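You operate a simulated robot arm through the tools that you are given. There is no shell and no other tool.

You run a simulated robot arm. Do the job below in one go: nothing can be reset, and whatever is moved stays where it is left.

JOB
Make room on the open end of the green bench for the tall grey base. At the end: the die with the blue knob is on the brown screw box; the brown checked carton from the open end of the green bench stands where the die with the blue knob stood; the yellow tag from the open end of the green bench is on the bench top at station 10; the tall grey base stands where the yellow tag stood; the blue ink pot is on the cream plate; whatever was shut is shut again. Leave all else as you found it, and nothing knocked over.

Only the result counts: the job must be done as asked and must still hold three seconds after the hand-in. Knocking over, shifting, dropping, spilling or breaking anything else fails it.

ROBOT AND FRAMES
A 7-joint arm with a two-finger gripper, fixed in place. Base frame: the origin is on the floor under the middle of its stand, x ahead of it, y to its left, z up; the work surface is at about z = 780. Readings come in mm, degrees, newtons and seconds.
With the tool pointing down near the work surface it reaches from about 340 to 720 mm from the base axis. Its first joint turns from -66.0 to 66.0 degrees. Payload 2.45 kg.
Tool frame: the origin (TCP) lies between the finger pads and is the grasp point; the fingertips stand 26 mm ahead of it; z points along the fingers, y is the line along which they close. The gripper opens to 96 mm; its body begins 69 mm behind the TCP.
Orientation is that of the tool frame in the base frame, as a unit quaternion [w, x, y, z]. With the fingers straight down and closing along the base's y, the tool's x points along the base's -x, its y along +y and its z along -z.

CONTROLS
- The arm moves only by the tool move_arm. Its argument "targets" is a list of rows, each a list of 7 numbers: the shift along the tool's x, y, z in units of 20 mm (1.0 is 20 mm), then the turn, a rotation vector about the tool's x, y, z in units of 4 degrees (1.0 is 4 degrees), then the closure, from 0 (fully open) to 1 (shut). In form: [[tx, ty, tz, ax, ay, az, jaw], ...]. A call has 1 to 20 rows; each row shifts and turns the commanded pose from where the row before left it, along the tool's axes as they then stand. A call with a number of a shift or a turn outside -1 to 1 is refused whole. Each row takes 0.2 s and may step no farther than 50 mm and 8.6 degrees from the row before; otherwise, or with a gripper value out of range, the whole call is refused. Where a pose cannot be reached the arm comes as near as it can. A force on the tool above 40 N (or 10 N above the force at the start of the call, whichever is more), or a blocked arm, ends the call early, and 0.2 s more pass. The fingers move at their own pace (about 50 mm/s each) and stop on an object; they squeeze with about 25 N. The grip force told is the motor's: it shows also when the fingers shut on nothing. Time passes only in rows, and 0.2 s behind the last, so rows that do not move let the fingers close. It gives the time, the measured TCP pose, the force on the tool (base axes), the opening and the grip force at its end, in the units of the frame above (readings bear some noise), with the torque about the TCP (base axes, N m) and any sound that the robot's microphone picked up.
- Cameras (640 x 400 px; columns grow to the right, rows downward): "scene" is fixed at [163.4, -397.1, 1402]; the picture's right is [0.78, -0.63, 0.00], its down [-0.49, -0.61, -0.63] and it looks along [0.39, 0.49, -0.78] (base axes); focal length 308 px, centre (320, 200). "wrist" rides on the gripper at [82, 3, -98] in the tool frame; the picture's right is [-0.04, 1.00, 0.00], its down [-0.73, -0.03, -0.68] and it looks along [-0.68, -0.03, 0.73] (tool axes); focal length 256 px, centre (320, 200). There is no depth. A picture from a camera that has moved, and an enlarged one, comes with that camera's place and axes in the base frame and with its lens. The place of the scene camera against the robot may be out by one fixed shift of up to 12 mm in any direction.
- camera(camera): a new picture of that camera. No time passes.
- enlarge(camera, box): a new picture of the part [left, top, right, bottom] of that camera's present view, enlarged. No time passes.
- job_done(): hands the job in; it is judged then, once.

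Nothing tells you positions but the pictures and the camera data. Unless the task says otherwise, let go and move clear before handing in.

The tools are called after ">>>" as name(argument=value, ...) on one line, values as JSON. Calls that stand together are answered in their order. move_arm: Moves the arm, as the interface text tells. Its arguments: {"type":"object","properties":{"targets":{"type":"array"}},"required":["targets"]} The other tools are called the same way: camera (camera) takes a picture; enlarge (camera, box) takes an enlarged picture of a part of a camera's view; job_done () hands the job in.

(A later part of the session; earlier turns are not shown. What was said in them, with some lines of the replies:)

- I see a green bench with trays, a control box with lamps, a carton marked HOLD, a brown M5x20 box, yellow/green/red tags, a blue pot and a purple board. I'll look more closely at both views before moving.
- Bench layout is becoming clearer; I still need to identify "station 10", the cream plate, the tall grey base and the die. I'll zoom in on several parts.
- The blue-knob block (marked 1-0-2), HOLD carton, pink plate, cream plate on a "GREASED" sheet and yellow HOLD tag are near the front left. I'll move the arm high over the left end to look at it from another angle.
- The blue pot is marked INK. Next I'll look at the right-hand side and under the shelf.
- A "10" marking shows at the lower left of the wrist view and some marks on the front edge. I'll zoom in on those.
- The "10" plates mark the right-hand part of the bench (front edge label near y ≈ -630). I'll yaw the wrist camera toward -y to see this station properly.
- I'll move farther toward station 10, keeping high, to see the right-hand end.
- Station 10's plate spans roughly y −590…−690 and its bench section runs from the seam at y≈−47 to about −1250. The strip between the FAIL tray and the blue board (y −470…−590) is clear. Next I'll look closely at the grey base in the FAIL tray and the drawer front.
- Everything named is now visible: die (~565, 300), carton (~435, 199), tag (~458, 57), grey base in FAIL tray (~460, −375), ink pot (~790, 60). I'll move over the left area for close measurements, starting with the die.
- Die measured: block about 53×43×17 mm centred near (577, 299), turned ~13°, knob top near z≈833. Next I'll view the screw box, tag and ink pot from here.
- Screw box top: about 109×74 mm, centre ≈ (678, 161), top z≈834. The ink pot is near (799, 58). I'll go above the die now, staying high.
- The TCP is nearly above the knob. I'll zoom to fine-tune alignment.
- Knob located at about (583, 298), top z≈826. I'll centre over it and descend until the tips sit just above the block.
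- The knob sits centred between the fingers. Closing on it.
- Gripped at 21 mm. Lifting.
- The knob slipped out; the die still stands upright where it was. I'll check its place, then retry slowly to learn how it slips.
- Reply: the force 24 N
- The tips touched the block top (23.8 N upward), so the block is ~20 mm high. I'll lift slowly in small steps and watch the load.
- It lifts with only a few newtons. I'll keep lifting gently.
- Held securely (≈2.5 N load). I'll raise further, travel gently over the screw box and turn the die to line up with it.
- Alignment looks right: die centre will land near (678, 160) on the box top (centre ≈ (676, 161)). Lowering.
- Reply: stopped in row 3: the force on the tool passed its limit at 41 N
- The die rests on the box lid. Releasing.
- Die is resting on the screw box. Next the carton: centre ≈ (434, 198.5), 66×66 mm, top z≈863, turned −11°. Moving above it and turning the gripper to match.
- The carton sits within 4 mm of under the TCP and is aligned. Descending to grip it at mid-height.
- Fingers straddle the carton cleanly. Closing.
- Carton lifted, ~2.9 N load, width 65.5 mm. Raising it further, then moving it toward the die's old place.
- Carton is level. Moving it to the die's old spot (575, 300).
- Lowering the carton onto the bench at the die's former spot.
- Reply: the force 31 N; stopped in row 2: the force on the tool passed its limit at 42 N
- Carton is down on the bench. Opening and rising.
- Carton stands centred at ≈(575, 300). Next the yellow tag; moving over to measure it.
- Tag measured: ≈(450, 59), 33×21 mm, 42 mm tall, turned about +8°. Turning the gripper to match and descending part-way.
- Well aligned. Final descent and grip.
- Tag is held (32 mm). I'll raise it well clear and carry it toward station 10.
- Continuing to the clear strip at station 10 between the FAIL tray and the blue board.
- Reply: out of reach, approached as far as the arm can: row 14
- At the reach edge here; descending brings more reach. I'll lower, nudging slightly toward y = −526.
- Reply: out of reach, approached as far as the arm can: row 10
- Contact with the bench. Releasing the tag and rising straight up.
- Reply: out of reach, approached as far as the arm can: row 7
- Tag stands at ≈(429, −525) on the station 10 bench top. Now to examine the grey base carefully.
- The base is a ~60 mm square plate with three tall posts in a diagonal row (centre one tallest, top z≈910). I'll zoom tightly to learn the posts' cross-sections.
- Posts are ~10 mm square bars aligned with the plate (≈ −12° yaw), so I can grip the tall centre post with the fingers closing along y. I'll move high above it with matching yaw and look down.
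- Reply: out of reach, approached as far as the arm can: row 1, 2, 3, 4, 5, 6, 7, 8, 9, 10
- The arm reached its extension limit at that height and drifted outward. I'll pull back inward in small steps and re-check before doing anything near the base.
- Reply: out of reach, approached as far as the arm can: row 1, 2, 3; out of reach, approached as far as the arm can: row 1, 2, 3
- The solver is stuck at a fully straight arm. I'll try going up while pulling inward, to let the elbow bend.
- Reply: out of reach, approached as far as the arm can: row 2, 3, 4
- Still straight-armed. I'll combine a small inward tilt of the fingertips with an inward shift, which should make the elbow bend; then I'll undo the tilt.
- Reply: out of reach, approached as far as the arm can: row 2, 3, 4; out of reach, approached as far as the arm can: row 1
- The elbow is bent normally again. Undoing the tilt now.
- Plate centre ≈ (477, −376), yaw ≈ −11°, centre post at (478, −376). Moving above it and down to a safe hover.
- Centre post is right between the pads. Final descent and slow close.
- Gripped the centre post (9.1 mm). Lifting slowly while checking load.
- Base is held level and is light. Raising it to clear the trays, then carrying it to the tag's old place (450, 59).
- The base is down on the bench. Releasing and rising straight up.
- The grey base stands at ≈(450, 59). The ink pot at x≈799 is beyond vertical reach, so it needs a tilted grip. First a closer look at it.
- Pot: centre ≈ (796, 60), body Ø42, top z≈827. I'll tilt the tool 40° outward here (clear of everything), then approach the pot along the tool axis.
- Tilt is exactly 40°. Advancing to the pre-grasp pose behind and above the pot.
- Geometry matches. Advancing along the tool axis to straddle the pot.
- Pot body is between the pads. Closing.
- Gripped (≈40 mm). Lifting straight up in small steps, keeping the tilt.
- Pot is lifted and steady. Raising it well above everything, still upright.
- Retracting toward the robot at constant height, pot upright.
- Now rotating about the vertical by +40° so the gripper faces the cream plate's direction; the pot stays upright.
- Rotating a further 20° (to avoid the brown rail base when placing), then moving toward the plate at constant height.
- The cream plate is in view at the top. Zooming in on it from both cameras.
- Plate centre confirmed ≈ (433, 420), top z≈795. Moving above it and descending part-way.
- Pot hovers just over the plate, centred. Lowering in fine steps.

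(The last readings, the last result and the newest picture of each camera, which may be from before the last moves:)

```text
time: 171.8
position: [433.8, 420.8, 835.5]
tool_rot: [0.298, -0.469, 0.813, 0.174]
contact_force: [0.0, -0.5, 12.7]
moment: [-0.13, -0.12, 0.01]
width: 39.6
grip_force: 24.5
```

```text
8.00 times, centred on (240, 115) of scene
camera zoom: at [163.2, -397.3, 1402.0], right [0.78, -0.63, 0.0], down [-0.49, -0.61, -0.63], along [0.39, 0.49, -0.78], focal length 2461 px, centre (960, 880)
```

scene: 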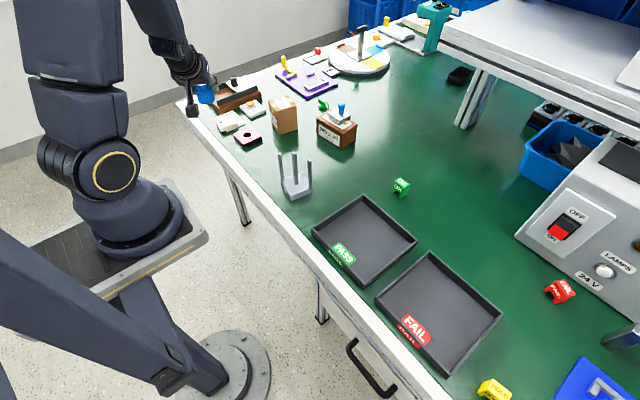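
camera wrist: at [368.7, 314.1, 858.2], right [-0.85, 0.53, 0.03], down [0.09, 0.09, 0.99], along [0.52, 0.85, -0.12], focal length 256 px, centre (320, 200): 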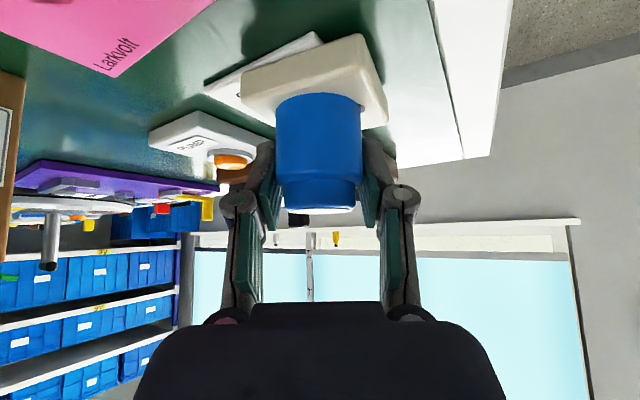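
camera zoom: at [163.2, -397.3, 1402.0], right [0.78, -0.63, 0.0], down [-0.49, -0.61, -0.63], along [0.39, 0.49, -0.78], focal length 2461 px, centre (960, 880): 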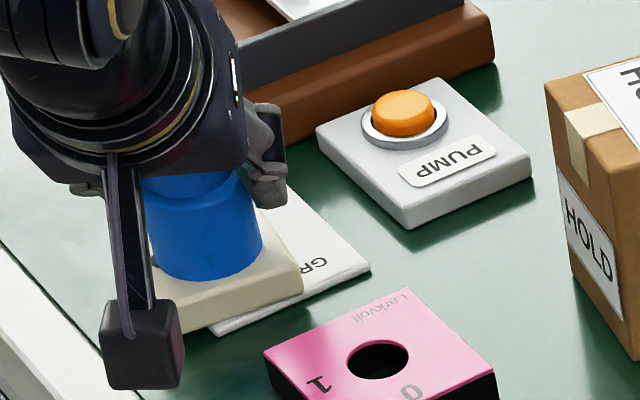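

The pot sits flat near the middle of the plate. Easing the pressure, then opening slightly and symmetrically.

>>> move_arm(targets=[[-0.016, 0, -0.02, 0, 0, 0, 1], [0, 0, 0, 0, 0, 0, 1]])

>>> move_arm(targets=[[0, 0, 0, 0, 0, 0, 0.55], [0, 0, 0, 0, 0, 0, 0.5], [0, 0, 0, 0, 0, 0, 0.45], [0, 0, 0, 0, 0, 0, 0.42], [0, 0, 0, 0, 0, 0, 0.42]])

>>> camera(camera="wrist")

>>> enlarge(camera="scene", box=[210, 90, 270, 140])

```text
time: 172.4
position: [432.5, 420.4, 834.4]
tool_rot: [0.298, -0.469, 0.813, 0.173]
contact_force: [2.3, 3.2, 9.5]
moment: [0.02, -0.22, 0.07]
width: 39.6
grip_force: 25.3
```

```text
time: 173.6
position: [432.7, 420.5, 834.7]
tool_rot: [0.295, -0.47, 0.814, 0.172]
contact_force: [0.1, 0.2, -0.3]
moment: [0.01, -0.01, 0.0]
width: 55.8
grip_force: 0.1
```

```text
taken
camera wrist: at [368.1, 313.3, 858.1], right [-0.85, 0.53, 0.03], down [0.09, 0.09, 0.99], along [0.52, 0.84, -0.13], focal length 256 px, centre (320, 200)
```

wrist: 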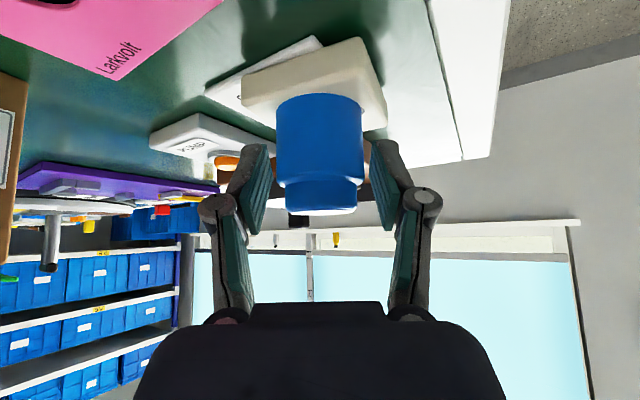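

```text
8.00 times, centred on (240, 115) of scene
camera zoom: at [163.4, -397.1, 1402.0], right [0.78, -0.63, 0.0], down [-0.49, -0.61, -0.63], along [0.39, 0.49, -0.78], focal length 2461 px, centre (960, 880)
```

zoom: 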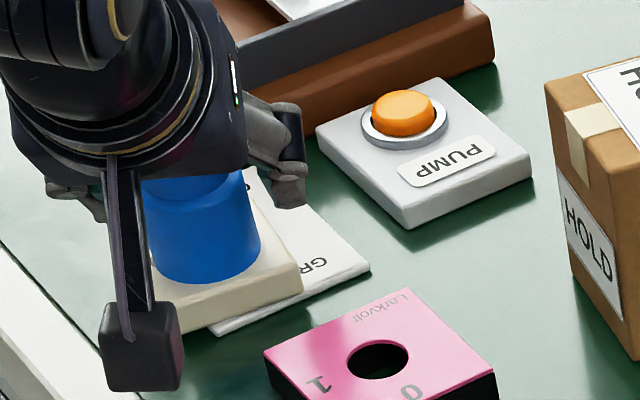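

Released cleanly. Backing off along the tool axis.

>>> move_arm(targets=[[0, 0, -0.3, 0, 0, 0, 0.42], [0, 0, -0.5, 0, 0, 0, 0.42], [0, 0, -0.7, 0, 0, 0, 0.42], [0, 0, -0.7, 0, 0, 0, 0.42], [0, 0, -0.8, 0, 0, 0, 0.42], [0, 0, -0.8, 0, 0, 0, 0.42], [0, 0, -0.8, 0, 0, 0, 0.42], [0, 0, -0.8, 0, 0, 0, 0.42], [0, 0, -0.8, 0, 0, 0, 0.42], [0, 0, 0, 0, 0, 0, 0.42]])

>>> camera(camera="wrist")

>>> camera(camera="scene")

>>> enlarge(camera="scene", box=[200, 80, 290, 150])

```text
time: 175.8
position: [392.7, 351.0, 928.9]
tool_rot: [0.296, -0.468, 0.814, 0.172]
contact_force: [0.0, 0.1, 0.4]
moment: [0.03, 0.02, -0.02]
width: 56.1
grip_force: 0.0
```

```text
taken
camera wrist: at [328.6, 244.1, 953.5], right [-0.85, 0.53, 0.03], down [0.09, 0.09, 0.99], along [0.52, 0.84, -0.13], focal length 256 px, centre (320, 200)
```

wrist: 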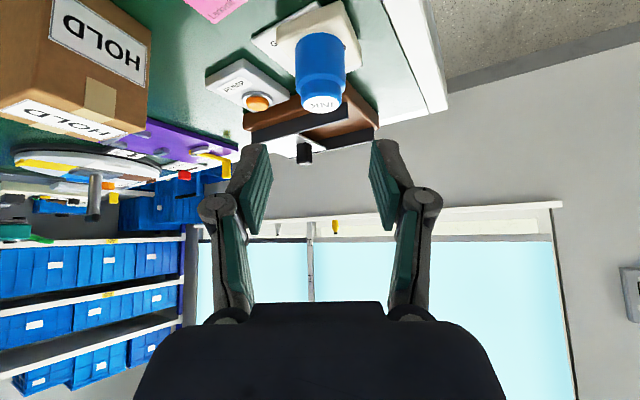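

```text
taken
```

scene: 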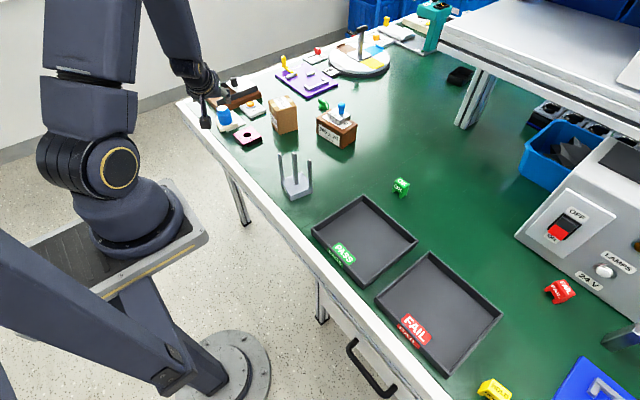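

```text
5.71 times, centred on (245, 115) of scene
camera zoom: at [163.4, -397.1, 1402.0], right [0.78, -0.63, 0.0], down [-0.49, -0.61, -0.63], along [0.39, 0.49, -0.78], focal length 1758 px, centre (749, 686)
```

zoom: 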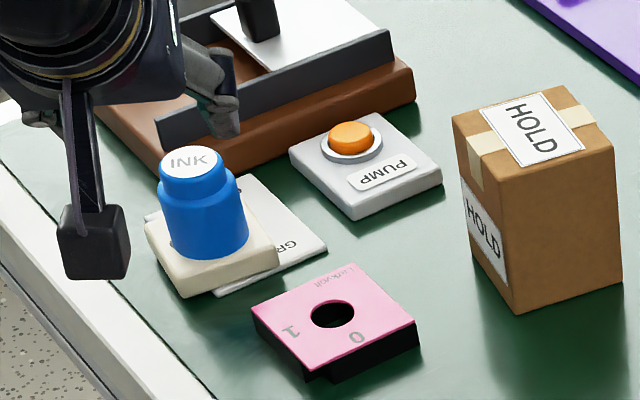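

All five items are placed. I'll raise, undo the tilt and move to a neutral pose, then check the whole scene once more.

>>> move_arm(targets=[[-0.45, 0, -0.536, 0, 0, 0, 0.3], [-0.6, 0, -0.7, 0, 0, 0, 0.3], [-0.6, 0, -0.7, 0, 0, 0, 0.3], [-0.6, 0, -0.7, 0, 0, 0, 0.3], [-0.6, 0, -0.7, 0, 0, 0, 0.3], [-0.6, 0, -0.7, 0, 0, 0, 0.3], [0, 0, 0, 0, 1, 0, 0.3], [0, 0, 0, 0, 1, 0, 0.3], [0, 0, 0, 0, 1, 0, 0.3], [0, 0, 0, 0, 1, 0, 0.3], [0, 0, 0, 0, 1, 0, 0.3], [0, 0, 0, 0, 1, 0, 0.3], [0, 0, 0, 0, 1, 0, 0.3], [0, 0, 0, 0, 1, 0, 0.3], [0, 0, 0, 0, 1, 0, 0.3], [0, 0, 0, 0, 1, 0, 0.3], [0, 0, 0, 0, 0, 0, 0.3]])

>>> camera(camera="wrist")

>>> camera(camera="scene")

```text
time: 179.4
position: [394.2, 350.6, 1035.4]
tool_rot: [0.0, -0.499, 0.866, 0.001]
contact_force: [-0.8, -1.0, 0.1]
moment: [0.01, 0.04, 0.02]
width: 67.2
grip_force: 0.1
```

```text
taken
camera wrist: at [351.4, 282.1, 1134.7], right [-0.84, 0.54, 0.0], down [0.39, 0.62, 0.68], along [0.36, 0.57, -0.73], focal length 256 px, centre (320, 200)
```

wrist: 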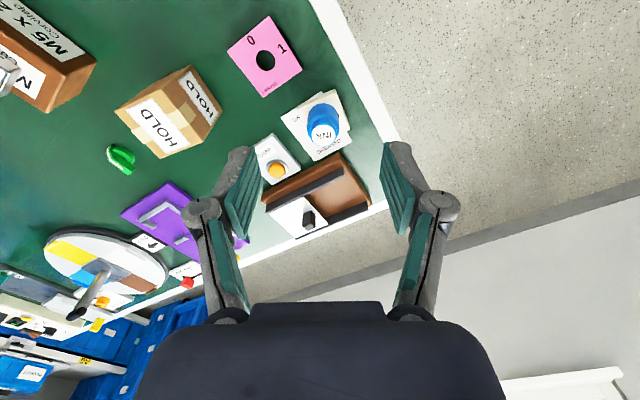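

```text
taken
```

scene: 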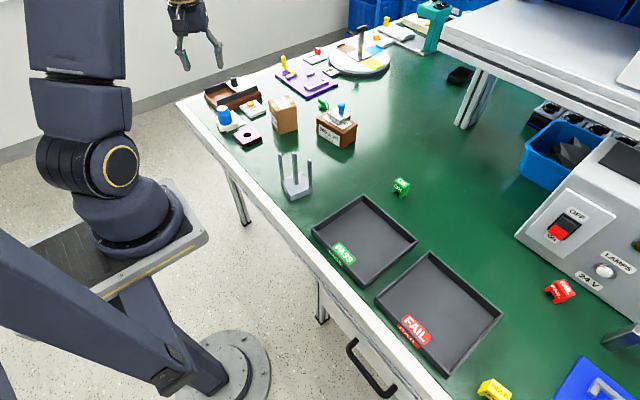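

>>> enlarge(camera="scene", box=[190, 60, 370, 170])

>>> enlarge(camera="scene", box=[260, 140, 430, 240])

>>> enlarge(camera="scene", box=[440, 320, 640, 400])

>>> enlarge(camera="wrist", box=[200, 60, 400, 200])

```text
3.56 times, centred on (280, 115) of scene
camera zoom: at [163.4, -397.1, 1402.0], right [0.78, -0.63, 0.0], down [-0.49, -0.61, -0.63], along [0.39, 0.49, -0.78], focal length 1094 px, centre (462, 502)
```

zoom: 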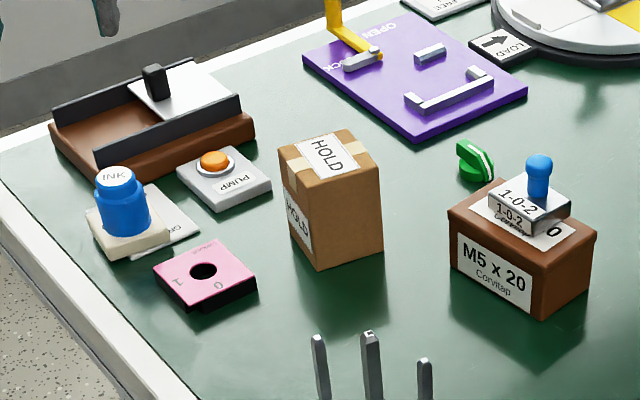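

```text
3.76 times, centred on (345, 190) of scene
camera zoom: at [163.4, -397.1, 1402.0], right [0.78, -0.63, 0.0], down [-0.49, -0.61, -0.63], along [0.39, 0.49, -0.78], focal length 1158 px, centre (226, 238)
```

zoom: 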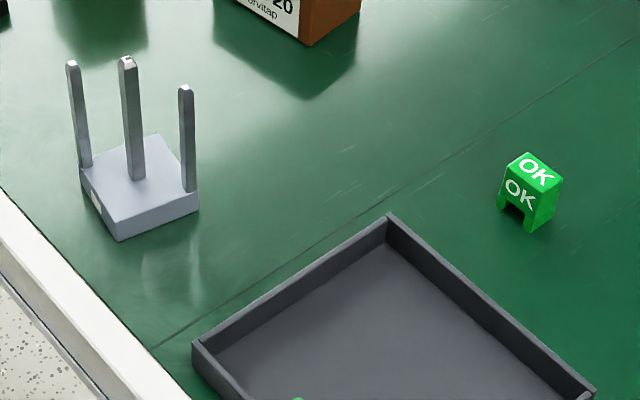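

```text
3.20 times, centred on (540, 360) of scene
camera zoom: at [163.4, -397.1, 1402.0], right [0.78, -0.63, 0.0], down [-0.49, -0.61, -0.63], along [0.39, 0.49, -0.78], focal length 984 px, centre (-384, -312)
```

zoom: 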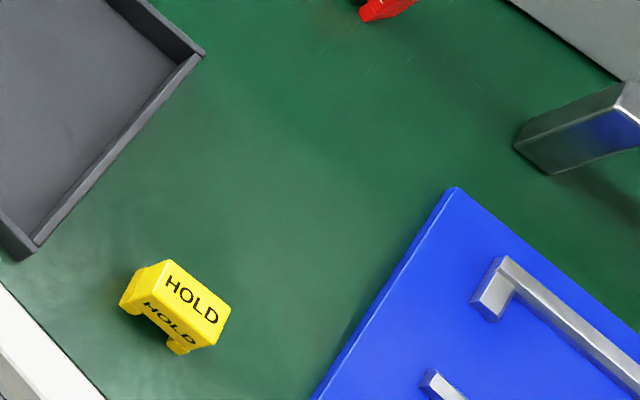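

```text
2.86 times, centred on (300, 130) of wrist
camera zoom: at [351.4, 282.1, 1134.7], right [-0.84, 0.54, 0.0], down [0.39, 0.62, 0.68], along [0.36, 0.57, -0.73], focal length 731 px, centre (377, 400)
```

zoom: 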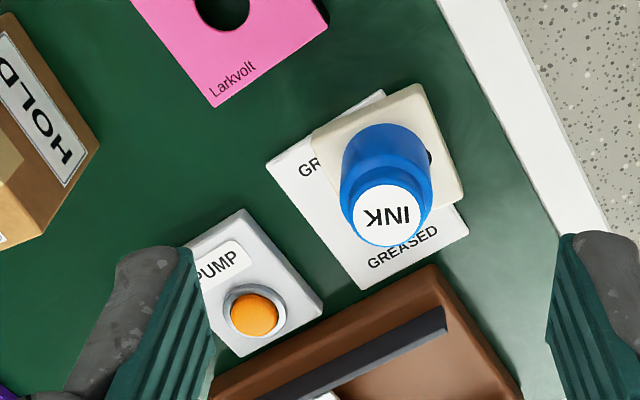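

Final check: the die is on the screw box, the carton stands at the die's old spot, and the yellow tag is upright on station 10's bench top. The grey base stands where the tag was, and the ink pot is upright on the cream plate, which has not moved. Nothing was opened and the arm is clear, so I'm handing in.

>>> job_done()

```text
The job is handed in.
```

The job is handed in, with all five items placed as asked. I have no verdict from the judge yet.

- **Die with the blue knob:** it sits on top of the brown screw box. It slipped out of the grip on the first lift, stayed upright on the bench, and lifted cleanly on the second try.
- **Brown carton (marked HOLD):** it stands where the die stood. I saw no other carton there, so I took this as the "checked" one.
- **Yellow tag:** it is upright on the bench top between the FAIL tray and the blue board. I took this as station 10 because the "10" plate on the bench edge marks that section. The plate starts about 60 mm further along.
- **Tall grey base:** I took this to be the three-post base from the FAIL tray. It stands where the yellow tag was.
- **Blue ink pot:** it is upright near the middle of the cream plate.

Nothing shut was opened. In the final pictures nothing else looks moved or knocked over, and the arm is clear of the bench items.
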